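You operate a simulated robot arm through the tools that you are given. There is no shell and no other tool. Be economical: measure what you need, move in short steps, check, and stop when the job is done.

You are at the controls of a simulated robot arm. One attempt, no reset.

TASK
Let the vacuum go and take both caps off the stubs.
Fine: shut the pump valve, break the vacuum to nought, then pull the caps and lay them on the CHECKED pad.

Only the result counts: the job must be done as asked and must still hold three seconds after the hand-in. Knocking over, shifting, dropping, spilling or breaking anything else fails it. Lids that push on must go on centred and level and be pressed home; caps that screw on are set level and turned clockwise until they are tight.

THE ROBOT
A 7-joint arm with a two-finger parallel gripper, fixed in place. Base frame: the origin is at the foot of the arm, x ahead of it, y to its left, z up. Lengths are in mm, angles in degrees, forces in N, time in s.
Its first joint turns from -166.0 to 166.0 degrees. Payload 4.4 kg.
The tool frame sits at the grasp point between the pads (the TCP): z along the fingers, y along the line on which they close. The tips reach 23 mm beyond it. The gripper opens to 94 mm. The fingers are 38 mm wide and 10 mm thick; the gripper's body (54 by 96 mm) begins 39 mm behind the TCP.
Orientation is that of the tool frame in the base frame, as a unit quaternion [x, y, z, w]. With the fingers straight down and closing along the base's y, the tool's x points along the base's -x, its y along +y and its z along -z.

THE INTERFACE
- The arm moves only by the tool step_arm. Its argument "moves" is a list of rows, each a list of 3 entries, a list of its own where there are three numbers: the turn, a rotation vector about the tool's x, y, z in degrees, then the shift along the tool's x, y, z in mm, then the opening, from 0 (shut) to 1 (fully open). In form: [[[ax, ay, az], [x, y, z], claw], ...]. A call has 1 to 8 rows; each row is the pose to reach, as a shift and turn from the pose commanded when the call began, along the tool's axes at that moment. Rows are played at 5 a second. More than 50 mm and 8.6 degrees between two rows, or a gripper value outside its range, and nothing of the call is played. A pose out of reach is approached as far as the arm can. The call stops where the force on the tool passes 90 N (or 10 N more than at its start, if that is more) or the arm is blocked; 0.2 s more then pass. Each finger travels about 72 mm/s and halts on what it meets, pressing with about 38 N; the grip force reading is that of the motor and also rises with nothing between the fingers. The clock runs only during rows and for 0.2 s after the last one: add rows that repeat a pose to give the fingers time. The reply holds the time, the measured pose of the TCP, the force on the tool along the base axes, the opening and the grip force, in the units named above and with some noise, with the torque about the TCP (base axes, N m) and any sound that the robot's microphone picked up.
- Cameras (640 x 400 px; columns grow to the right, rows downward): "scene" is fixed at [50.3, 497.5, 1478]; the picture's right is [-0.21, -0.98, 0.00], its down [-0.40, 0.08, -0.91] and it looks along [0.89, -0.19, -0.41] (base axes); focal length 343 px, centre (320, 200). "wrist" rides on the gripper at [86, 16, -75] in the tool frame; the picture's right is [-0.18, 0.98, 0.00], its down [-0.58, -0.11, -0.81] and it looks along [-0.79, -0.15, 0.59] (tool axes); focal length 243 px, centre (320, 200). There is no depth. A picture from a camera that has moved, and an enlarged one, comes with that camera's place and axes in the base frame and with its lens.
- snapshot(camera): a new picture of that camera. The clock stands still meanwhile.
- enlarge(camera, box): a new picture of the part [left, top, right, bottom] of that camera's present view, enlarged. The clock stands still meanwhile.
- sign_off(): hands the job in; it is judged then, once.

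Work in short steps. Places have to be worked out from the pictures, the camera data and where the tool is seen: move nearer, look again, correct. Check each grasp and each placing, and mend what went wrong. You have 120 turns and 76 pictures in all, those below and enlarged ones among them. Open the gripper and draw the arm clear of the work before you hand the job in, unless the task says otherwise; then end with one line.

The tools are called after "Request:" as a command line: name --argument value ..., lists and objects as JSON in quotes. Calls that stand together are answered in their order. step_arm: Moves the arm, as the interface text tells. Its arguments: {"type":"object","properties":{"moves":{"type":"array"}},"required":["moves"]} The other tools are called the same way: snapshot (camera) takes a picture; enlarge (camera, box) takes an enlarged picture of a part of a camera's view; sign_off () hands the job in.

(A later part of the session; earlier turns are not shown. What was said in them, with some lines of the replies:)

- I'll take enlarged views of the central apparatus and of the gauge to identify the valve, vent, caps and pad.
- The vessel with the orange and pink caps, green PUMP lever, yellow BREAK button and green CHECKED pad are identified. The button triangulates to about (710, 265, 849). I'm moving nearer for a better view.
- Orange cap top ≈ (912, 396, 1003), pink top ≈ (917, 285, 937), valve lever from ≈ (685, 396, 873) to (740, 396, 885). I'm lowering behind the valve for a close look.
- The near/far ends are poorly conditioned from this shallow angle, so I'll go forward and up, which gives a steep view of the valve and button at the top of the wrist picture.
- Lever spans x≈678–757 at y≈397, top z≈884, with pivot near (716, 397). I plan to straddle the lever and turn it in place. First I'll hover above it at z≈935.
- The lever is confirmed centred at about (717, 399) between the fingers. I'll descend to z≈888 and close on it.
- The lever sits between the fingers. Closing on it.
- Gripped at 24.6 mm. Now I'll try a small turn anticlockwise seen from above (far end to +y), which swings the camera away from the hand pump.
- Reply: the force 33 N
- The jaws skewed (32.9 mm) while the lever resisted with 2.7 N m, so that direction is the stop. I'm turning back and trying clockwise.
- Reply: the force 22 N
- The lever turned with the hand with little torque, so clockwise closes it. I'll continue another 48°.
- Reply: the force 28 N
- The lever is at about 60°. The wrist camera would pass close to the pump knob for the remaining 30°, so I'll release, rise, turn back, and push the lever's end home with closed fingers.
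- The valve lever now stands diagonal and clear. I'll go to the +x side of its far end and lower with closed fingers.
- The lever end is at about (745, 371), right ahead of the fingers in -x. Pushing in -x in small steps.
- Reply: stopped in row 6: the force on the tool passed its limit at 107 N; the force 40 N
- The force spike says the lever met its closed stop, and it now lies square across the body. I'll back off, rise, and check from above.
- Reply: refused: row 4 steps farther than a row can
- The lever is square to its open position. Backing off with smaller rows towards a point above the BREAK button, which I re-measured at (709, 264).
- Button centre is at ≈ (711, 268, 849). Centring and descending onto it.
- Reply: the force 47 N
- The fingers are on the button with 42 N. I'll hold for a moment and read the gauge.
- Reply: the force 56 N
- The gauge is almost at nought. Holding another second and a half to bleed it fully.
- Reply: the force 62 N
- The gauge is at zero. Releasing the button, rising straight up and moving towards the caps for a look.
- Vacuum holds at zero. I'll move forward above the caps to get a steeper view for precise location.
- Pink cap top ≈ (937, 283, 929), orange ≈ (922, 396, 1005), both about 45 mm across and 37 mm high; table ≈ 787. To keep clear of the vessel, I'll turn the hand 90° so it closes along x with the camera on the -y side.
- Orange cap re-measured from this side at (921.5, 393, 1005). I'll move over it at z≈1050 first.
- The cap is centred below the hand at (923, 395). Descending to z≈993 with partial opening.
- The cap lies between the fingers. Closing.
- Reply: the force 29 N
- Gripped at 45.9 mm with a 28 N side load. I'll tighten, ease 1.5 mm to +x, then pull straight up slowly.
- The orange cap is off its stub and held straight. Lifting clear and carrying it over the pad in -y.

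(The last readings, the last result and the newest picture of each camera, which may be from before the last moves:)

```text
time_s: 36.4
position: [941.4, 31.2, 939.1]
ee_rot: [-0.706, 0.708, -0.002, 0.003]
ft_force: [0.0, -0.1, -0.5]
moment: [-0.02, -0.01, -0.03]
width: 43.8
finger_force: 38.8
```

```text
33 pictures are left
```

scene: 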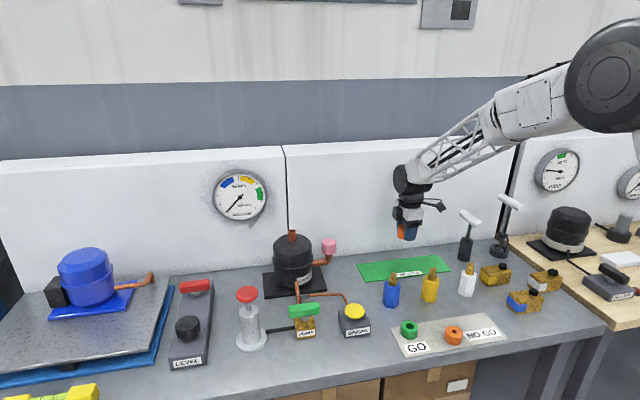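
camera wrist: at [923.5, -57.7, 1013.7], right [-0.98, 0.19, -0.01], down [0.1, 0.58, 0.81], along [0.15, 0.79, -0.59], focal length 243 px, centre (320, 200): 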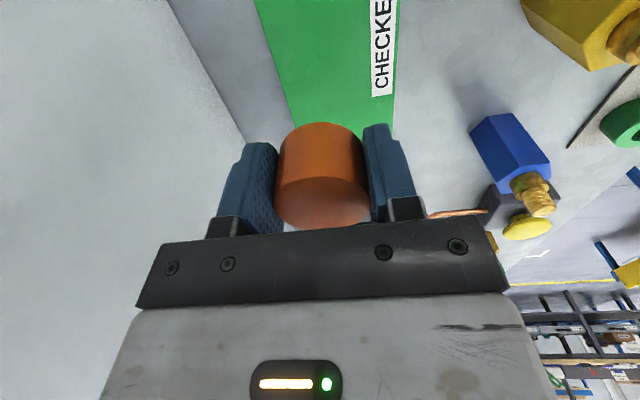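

Pad spans x≈878–985 here, so I'll shift to x≈935 and lower to just above the pad.

Request:
step_arm --moves '[[[0, 0, 0], [0, 6, 40], 0.1], [[0, 0, 0], [0, 6, 80], 0.1], [[0, 0, 0], [0, 6, 108], 0.1], [[0, 0, 0], [0, 6, 114], 0.1], [[0, 0, 0], [0, 6, 114], 0.1]]'

Request:
enlarge --camera "scene" --box '[340, 210, 480, 310]'

```text
time_s: 37.6
position: [937.6, 29.9, 827.0]
ee_rot: [-0.706, 0.708, -0.003, 0.004]
ft_force: [-25.2, -9.6, 48.5]
moment: [-0.99, 1.94, -0.16]
width: 44.2
finger_force: 37.6
```

```text
4.00 times, centred on (410, 260) of scene
camera zoom: at [50.3, 497.5, 1478.0], right [-0.21, -0.98, 0.0], down [-0.4, 0.08, -0.91], along [0.89, -0.19, -0.41], focal length 1373 px, centre (-40, -40)
```

zoom: 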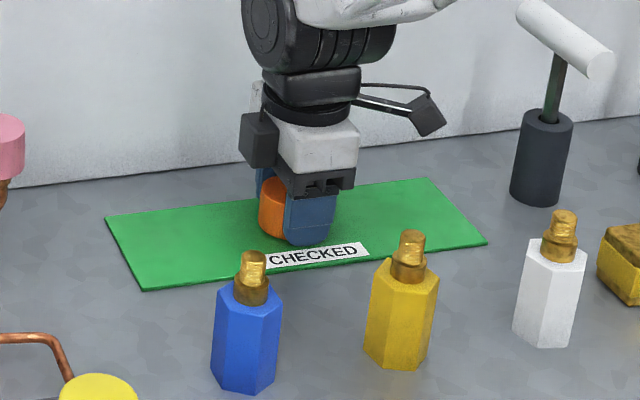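

Contact is made at z≈827 (48 N), with the cap standing on the pad. Easing up 2 mm and opening, then rising.

Request:
step_arm --moves '[[[0, 0, 0], [0, 0, -2], 0.1], [[0, 0, 0], [0, 0, -2], 0.1], [[0, 0, 0], [0, 0, -2], 0.6], [[0, 0, 0], [0, 0, -2], 0.7], [[0, 0, 0], [0, 0, -2], 0.7]]'

Request:
snapshot --camera "wrist"

```text
time_s: 38.8
position: [938.2, 31.3, 826.4]
ee_rot: [-0.706, 0.708, -0.002, 0.004]
ft_force: [27.3, 0.7, 31.9]
moment: [-0.54, 0.36, 0.47]
width: 53.9
finger_force: 0.0
```

```text
31 pictures are left
camera wrist: at [920.0, -56.7, 901.6], right [-0.98, 0.19, -0.01], down [0.1, 0.58, 0.81], along [0.15, 0.79, -0.59], focal length 243 px, centre (320, 200)
```

wrist: 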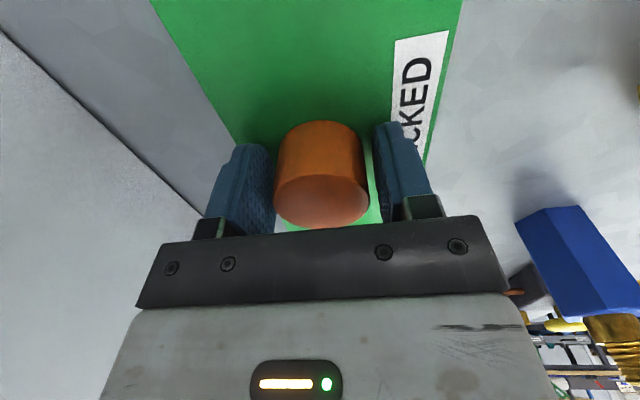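

The fingertips themselves press on the pad. Raising a little before opening further.

Request:
step_arm --moves '[[[0, 0, 0], [0, 0, -3], 0.6], [[0, 0, 0], [0, 0, -5], 0.7], [[0, 0, 0], [0, 0, -5], 0.8], [[0, 0, 0], [0, 0, -5], 0.8]]'

Request:
snapshot --camera "wrist"

```text
time_s: 39.8
position: [934.9, 30.7, 829.1]
ee_rot: [-0.707, 0.708, -0.001, 0.003]
ft_force: [0.6, 0.9, -1.0]
moment: [-0.06, 0.04, -0.03]
width: 75.3
finger_force: 0.1
```

```text
30 pictures are left
camera wrist: at [918.7, -57.1, 904.3], right [-0.98, 0.19, 0.0], down [0.11, 0.58, 0.81], along [0.15, 0.79, -0.59], focal length 243 px, centre (320, 200)
```

wrist: 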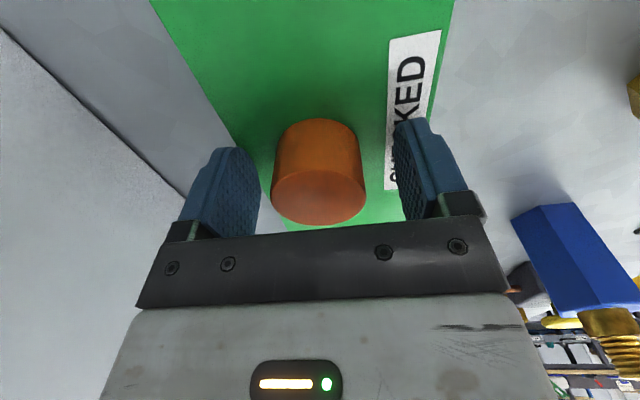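

The cap stands free on the pad. Rising and going towards the pink cap.

Request:
step_arm --moves '[[[0, 0, 0], [0, 0, -45], 0.8], [[0, 0, 0], [0, 0, -90], 0.8], [[0, 0, 0], [0, 0, -135], 0.8], [[0, 0, 0], [-35, 0, -165], 0.8], [[0, 0, 0], [-80, 0, -175], 0.8], [[0, 0, 0], [-125, 0, -175], 0.8], [[0, 0, 0], [-170, 0, -175], 0.8], [[0, 0, 0], [-210, 0, -175], 0.8]]'

Request:
snapshot --camera "wrist"

Request:
enlarge --camera "scene" --box '[280, 190, 480, 310]'

```text
time_s: 41.6
position: [935.5, 240.6, 1005.6]
ee_rot: [-0.707, 0.708, -0.002, 0.004]
ft_force: [0.0, -0.3, 0.3]
moment: [-0.01, 0.02, -0.02]
width: 75.5
finger_force: 0.0
```

```text
29 pictures are left
camera wrist: at [917.7, 151.9, 1080.6], right [-0.98, 0.19, -0.01], down [0.11, 0.58, 0.81], along [0.15, 0.79, -0.59], focal length 243 px, centre (320, 200)
```

wrist: 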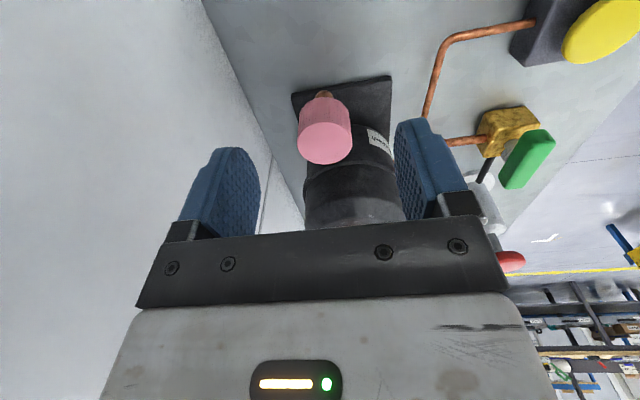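

```text
3.20 times, centred on (380, 250) of scene
camera zoom: at [50.3, 497.5, 1478.0], right [-0.21, -0.98, 0.0], down [-0.4, 0.08, -0.91], along [0.89, -0.19, -0.41], focal length 1098 px, centre (128, 40)
```

zoom: 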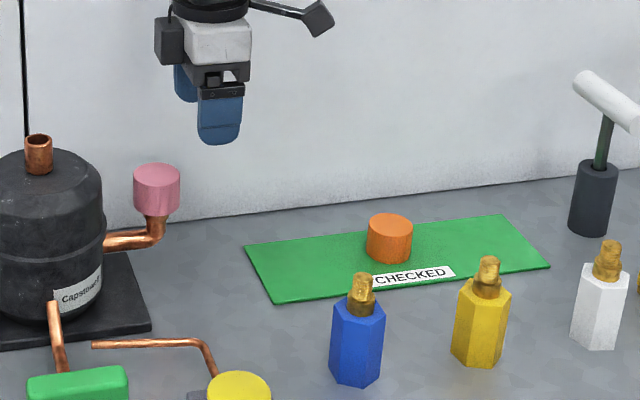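

Pink cap top ≈ (937.5, 279.5, 930). Moving over and descending to z≈918 around it.

Request:
step_arm --moves '[[[0, 0, 0], [-20, -1, 10], 0.8], [[0, 0, 0], [-39, -2, 20], 0.8], [[0, 0, 0], [-39, -2, 45], 0.8], [[0, 0, 0], [-39, -2, 70], 0.8], [[0, 0, 0], [-39, -2, 87], 0.8], [[0, 0, 0], [-39, -2, 87], 0.8]]'

Request:
snapshot --camera "wrist"

Request:
enlarge --camera "scene" --box '[270, 200, 390, 300]'

```text
time_s: 43.0
position: [937.9, 280.4, 918.6]
ee_rot: [-0.707, 0.707, -0.002, 0.003]
ft_force: [-0.7, -0.3, -0.2]
moment: [0.03, -0.02, 0.02]
width: 75.2
finger_force: 0.0
```

```text
27 pictures are left
camera wrist: at [920.2, 192.6, 993.1], right [-0.98, 0.19, -0.01], down [0.1, 0.58, 0.81], along [0.15, 0.79, -0.59], focal length 243 px, centre (320, 200)
```

wrist: 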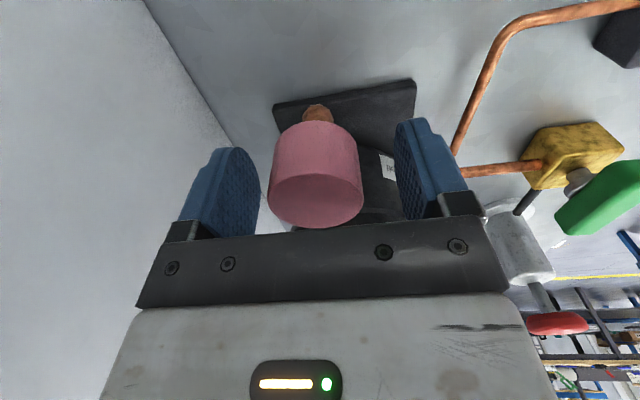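

```text
4.00 times, centred on (330, 250) of scene
camera zoom: at [50.3, 497.5, 1478.0], right [-0.21, -0.98, 0.0], down [-0.4, 0.08, -0.91], along [0.89, -0.19, -0.41], focal length 1373 px, centre (280, 0)
```

zoom: 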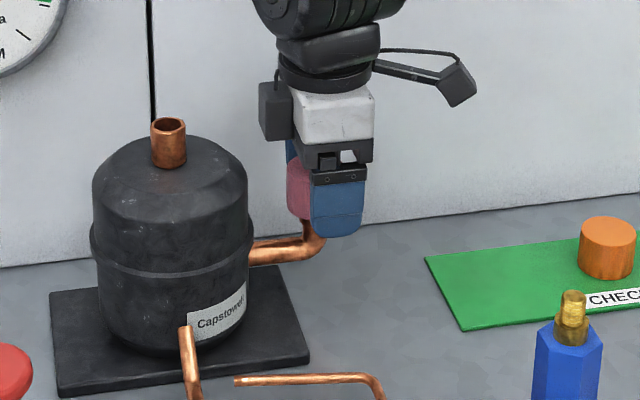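

The pink cap is well placed, about 2 mm toward +x. Shifting and closing.

Request:
step_arm --moves '[[[0, 0, 0], [0, -2, 0], 0.8], [[0, 0, 0], [0, -2, 0], 0.5], [[0, 0, 0], [0, -2, 0], 0.4], [[0, 0, 0], [0, -2, 0], 0.35], [[0, 0, 0], [0, -2, 0], 0.35]]'

```text
time_s: 44.2
position: [938.0, 280.8, 918.5]
ee_rot: [-0.707, 0.708, -0.001, 0.003]
ft_force: [-0.8, 0.7, -0.1]
moment: [0.03, 0.0, -0.02]
width: 44.1
finger_force: 38.5
```

Centred grip with no side load. Pulling straight up.

Request:
step_arm --moves '[[[0, 0, 0], [0, 0, 0], 0.1], [[0, 0, 0], [0, 0, -4], 0.1], [[0, 0, 0], [0, 0, -8], 0.1], [[0, 0, 0], [0, 0, -14], 0.1], [[0, 0, 0], [0, 0, -22], 0.1], [[0, 0, 0], [0, 0, -35], 0.1], [[0, 0, 0], [0, 0, -60], 0.1], [[0, 0, 0], [0, 0, -60], 0.1]]'

Request:
enlarge --camera "scene" --box '[270, 190, 470, 300]'

```text
time_s: 46.0
position: [940.3, 278.5, 980.8]
ee_rot: [-0.707, 0.707, -0.002, 0.003]
ft_force: [-1.1, -0.1, -0.4]
moment: [0.01, 0.05, 0.01]
width: 44.0
finger_force: 38.1
```

```text
3.20 times, centred on (370, 245) of scene
camera zoom: at [50.3, 497.5, 1478.0], right [-0.21, -0.98, 0.0], down [-0.4, 0.08, -0.91], along [0.89, -0.19, -0.41], focal length 1098 px, centre (160, 56)
```

zoom: 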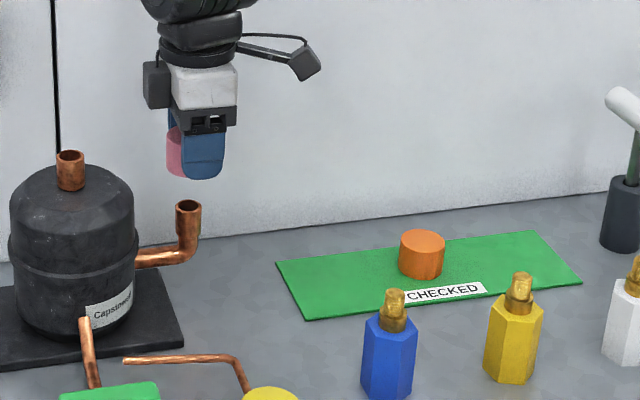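

Both stubs are bare. Carrying the pink cap to (937, 115), beside the orange one.

Request:
step_arm --moves '[[[0, 0, 0], [40, 2, 0], 0.1], [[0, 0, 0], [80, 4, 0], 0.1], [[0, 0, 0], [125, 4, 10], 0.1], [[0, 0, 0], [164, 4, 30], 0.1], [[0, 0, 0], [164, 4, 75], 0.1], [[0, 0, 0], [164, 4, 120], 0.1], [[0, 0, 0], [164, 4, 140], 0.1], [[0, 0, 0], [164, 4, 140], 0.1]]'

Request:
enlarge --camera "scene" --box '[340, 210, 480, 310]'

```text
time_s: 47.8
position: [935.5, 116.2, 838.1]
ee_rot: [-0.706, 0.708, -0.001, 0.002]
ft_force: [0.7, 0.2, -0.3]
moment: [-0.01, 0.0, 0.03]
width: 43.8
finger_force: 38.5
```

```text
4.00 times, centred on (410, 260) of scene
camera zoom: at [50.3, 497.5, 1478.0], right [-0.21, -0.98, 0.0], down [-0.4, 0.08, -0.91], along [0.89, -0.19, -0.41], focal length 1373 px, centre (-40, -40)
```

zoom: 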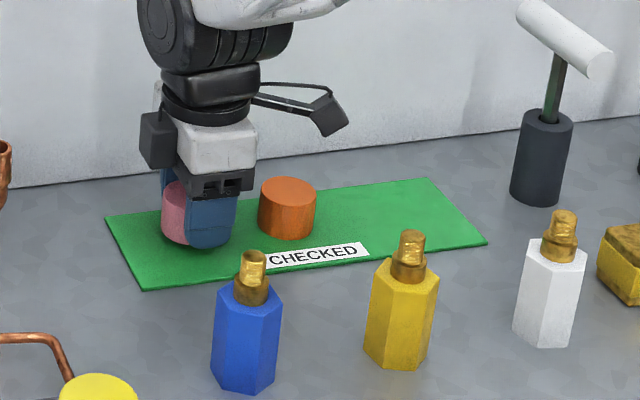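

The cap is just above the pad, clear of the orange one. Lowering in small steps to a light contact.

Request:
step_arm --moves '[[[0, 0, 0], [0, 0, 4], 0.1], [[0, 0, 0], [0, 0, 7], 0.1], [[0, 0, 0], [0, 0, 9], 0.1], [[0, 0, 0], [0, 0, 9], 0.1]]'

```text
time_s: 48.8
position: [935.9, 116.2, 829.4]
ee_rot: [-0.707, 0.708, -0.002, 0.003]
ft_force: [0.7, 0.2, -0.3]
moment: [0.02, -0.03, -0.05]
width: 43.9
finger_force: 38.1
```

No contact yet at 829; going down a couple of millimetres more.

Request:
step_arm --moves '[[[0, 0, 0], [0, 0, 1], 0.1], [[0, 0, 0], [0, 0, 2], 0.1], [[0, 0, 0], [0, 0, 2.5], 0.1], [[0, 0, 0], [0, 0, 2.5], 0.1]]'

```text
time_s: 49.8
position: [936.3, 116.4, 828.6]
ee_rot: [-0.706, 0.708, -0.002, 0.004]
ft_force: [-7.6, 1.4, 32.7]
moment: [0.18, 0.52, 0.02]
width: 44.0
finger_force: 38.0
```

Light contact. Easing off 1.5 mm and opening.

Request:
step_arm --moves '[[[0, 0, 0], [0, 0, -1.5], 0.1], [[0, 0, 0], [0, 0, -1.5], 0.55], [[0, 0, 0], [0, 0, -3], 0.6], [[0, 0, 0], [0, 0, -4], 0.8], [[0, 0, 0], [0, 0, -4], 0.8]]'

Request:
snapshot --camera "wrist"

```text
time_s: 51.0
position: [935.7, 116.0, 831.4]
ee_rot: [-0.707, 0.707, -0.002, 0.003]
ft_force: [-0.3, 0.6, 0.1]
moment: [-0.01, 0.02, -0.05]
width: 75.3
finger_force: 0.1
```

```text
23 pictures are left
camera wrist: at [919.4, 28.5, 905.1], right [-0.98, 0.19, -0.01], down [0.1, 0.58, 0.81], along [0.15, 0.79, -0.59], focal length 243 px, centre (320, 200)
```

wrist: 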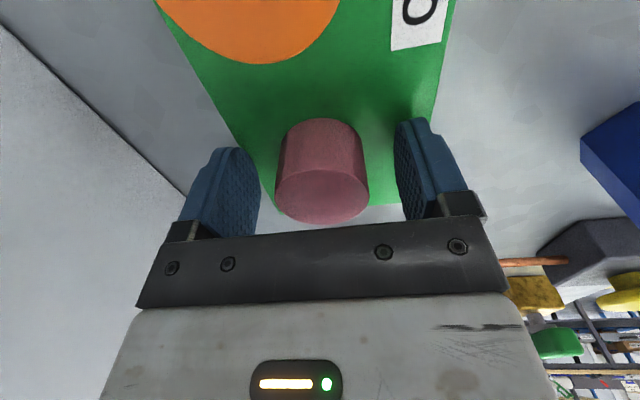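

Released and standing free on the pad. Rising and drawing back, then a final check.

Request:
step_arm --moves '[[[0, 0, 0], [0, 0, -40], 0.8], [[0, 0, 0], [0, 0, -85], 0.8], [[0, 0, 0], [0, 0, -130], 0.8], [[0, 0, 0], [0, 0, -175], 0.8], [[0, 0, 0], [0, 25, -215], 0.9], [[0, 0, 0], [0, 65, -240], 1], [[0, 0, 0], [0, 110, -255], 1], [[0, 0, 0], [0, 110, -255], 1]]'

Request:
snapshot --camera "scene"

Request:
enlarge --camera "scene" --box '[200, 160, 280, 230]'

Request:
enlarge --camera "scene" --box '[260, 220, 480, 350]'

```text
time_s: 52.8
position: [827.4, 117.0, 1085.2]
ee_rot: [-0.706, 0.708, -0.002, 0.003]
ft_force: [-0.1, 0.6, 1.2]
moment: [0.0, 0.02, 0.03]
width: 94.1
finger_force: 0.1
```

```text
22 pictures are left
```

scene: 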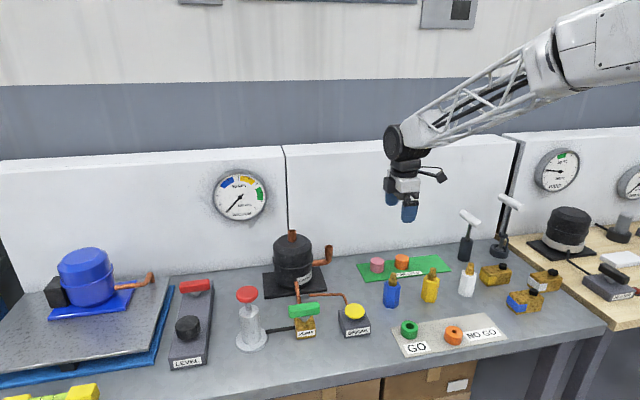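

```text
5.71 times, centred on (240, 195) of scene
camera zoom: at [50.3, 497.5, 1478.0], right [-0.21, -0.98, 0.0], down [-0.4, 0.08, -0.91], along [0.89, -0.19, -0.41], focal length 1961 px, centre (777, 229)
```

zoom: 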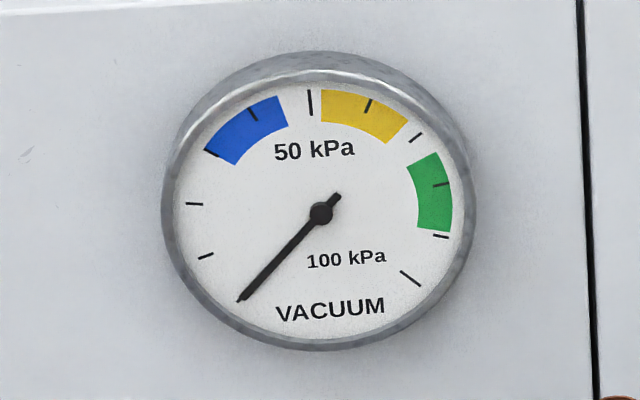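

```text
2.91 times, centred on (370, 285) of scene
camera zoom: at [50.3, 497.5, 1478.0], right [-0.21, -0.98, 0.0], down [-0.4, 0.08, -0.91], along [0.89, -0.19, -0.41], focal length 998 px, centre (174, -47)
```

zoom: 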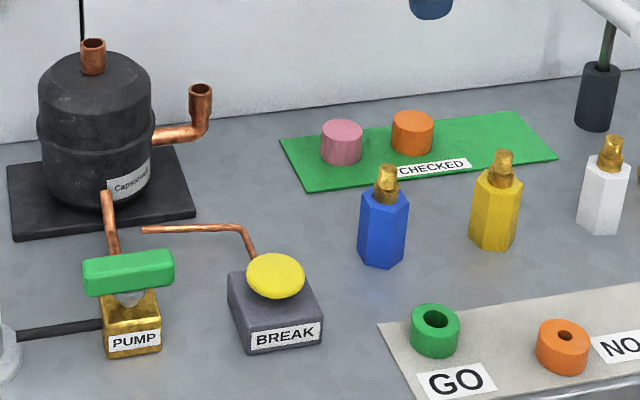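

The lever is across the valve body, the gauge reads nought, both stubs are bare, both caps stand on the CHECKED pad and nothing else has moved. Handing in.

Request:
sign_off

```text
The job is handed in.
```

The pump valve is shut, the vacuum is broken to nought, and both caps are off the stubs and standing on the CHECKED pad.
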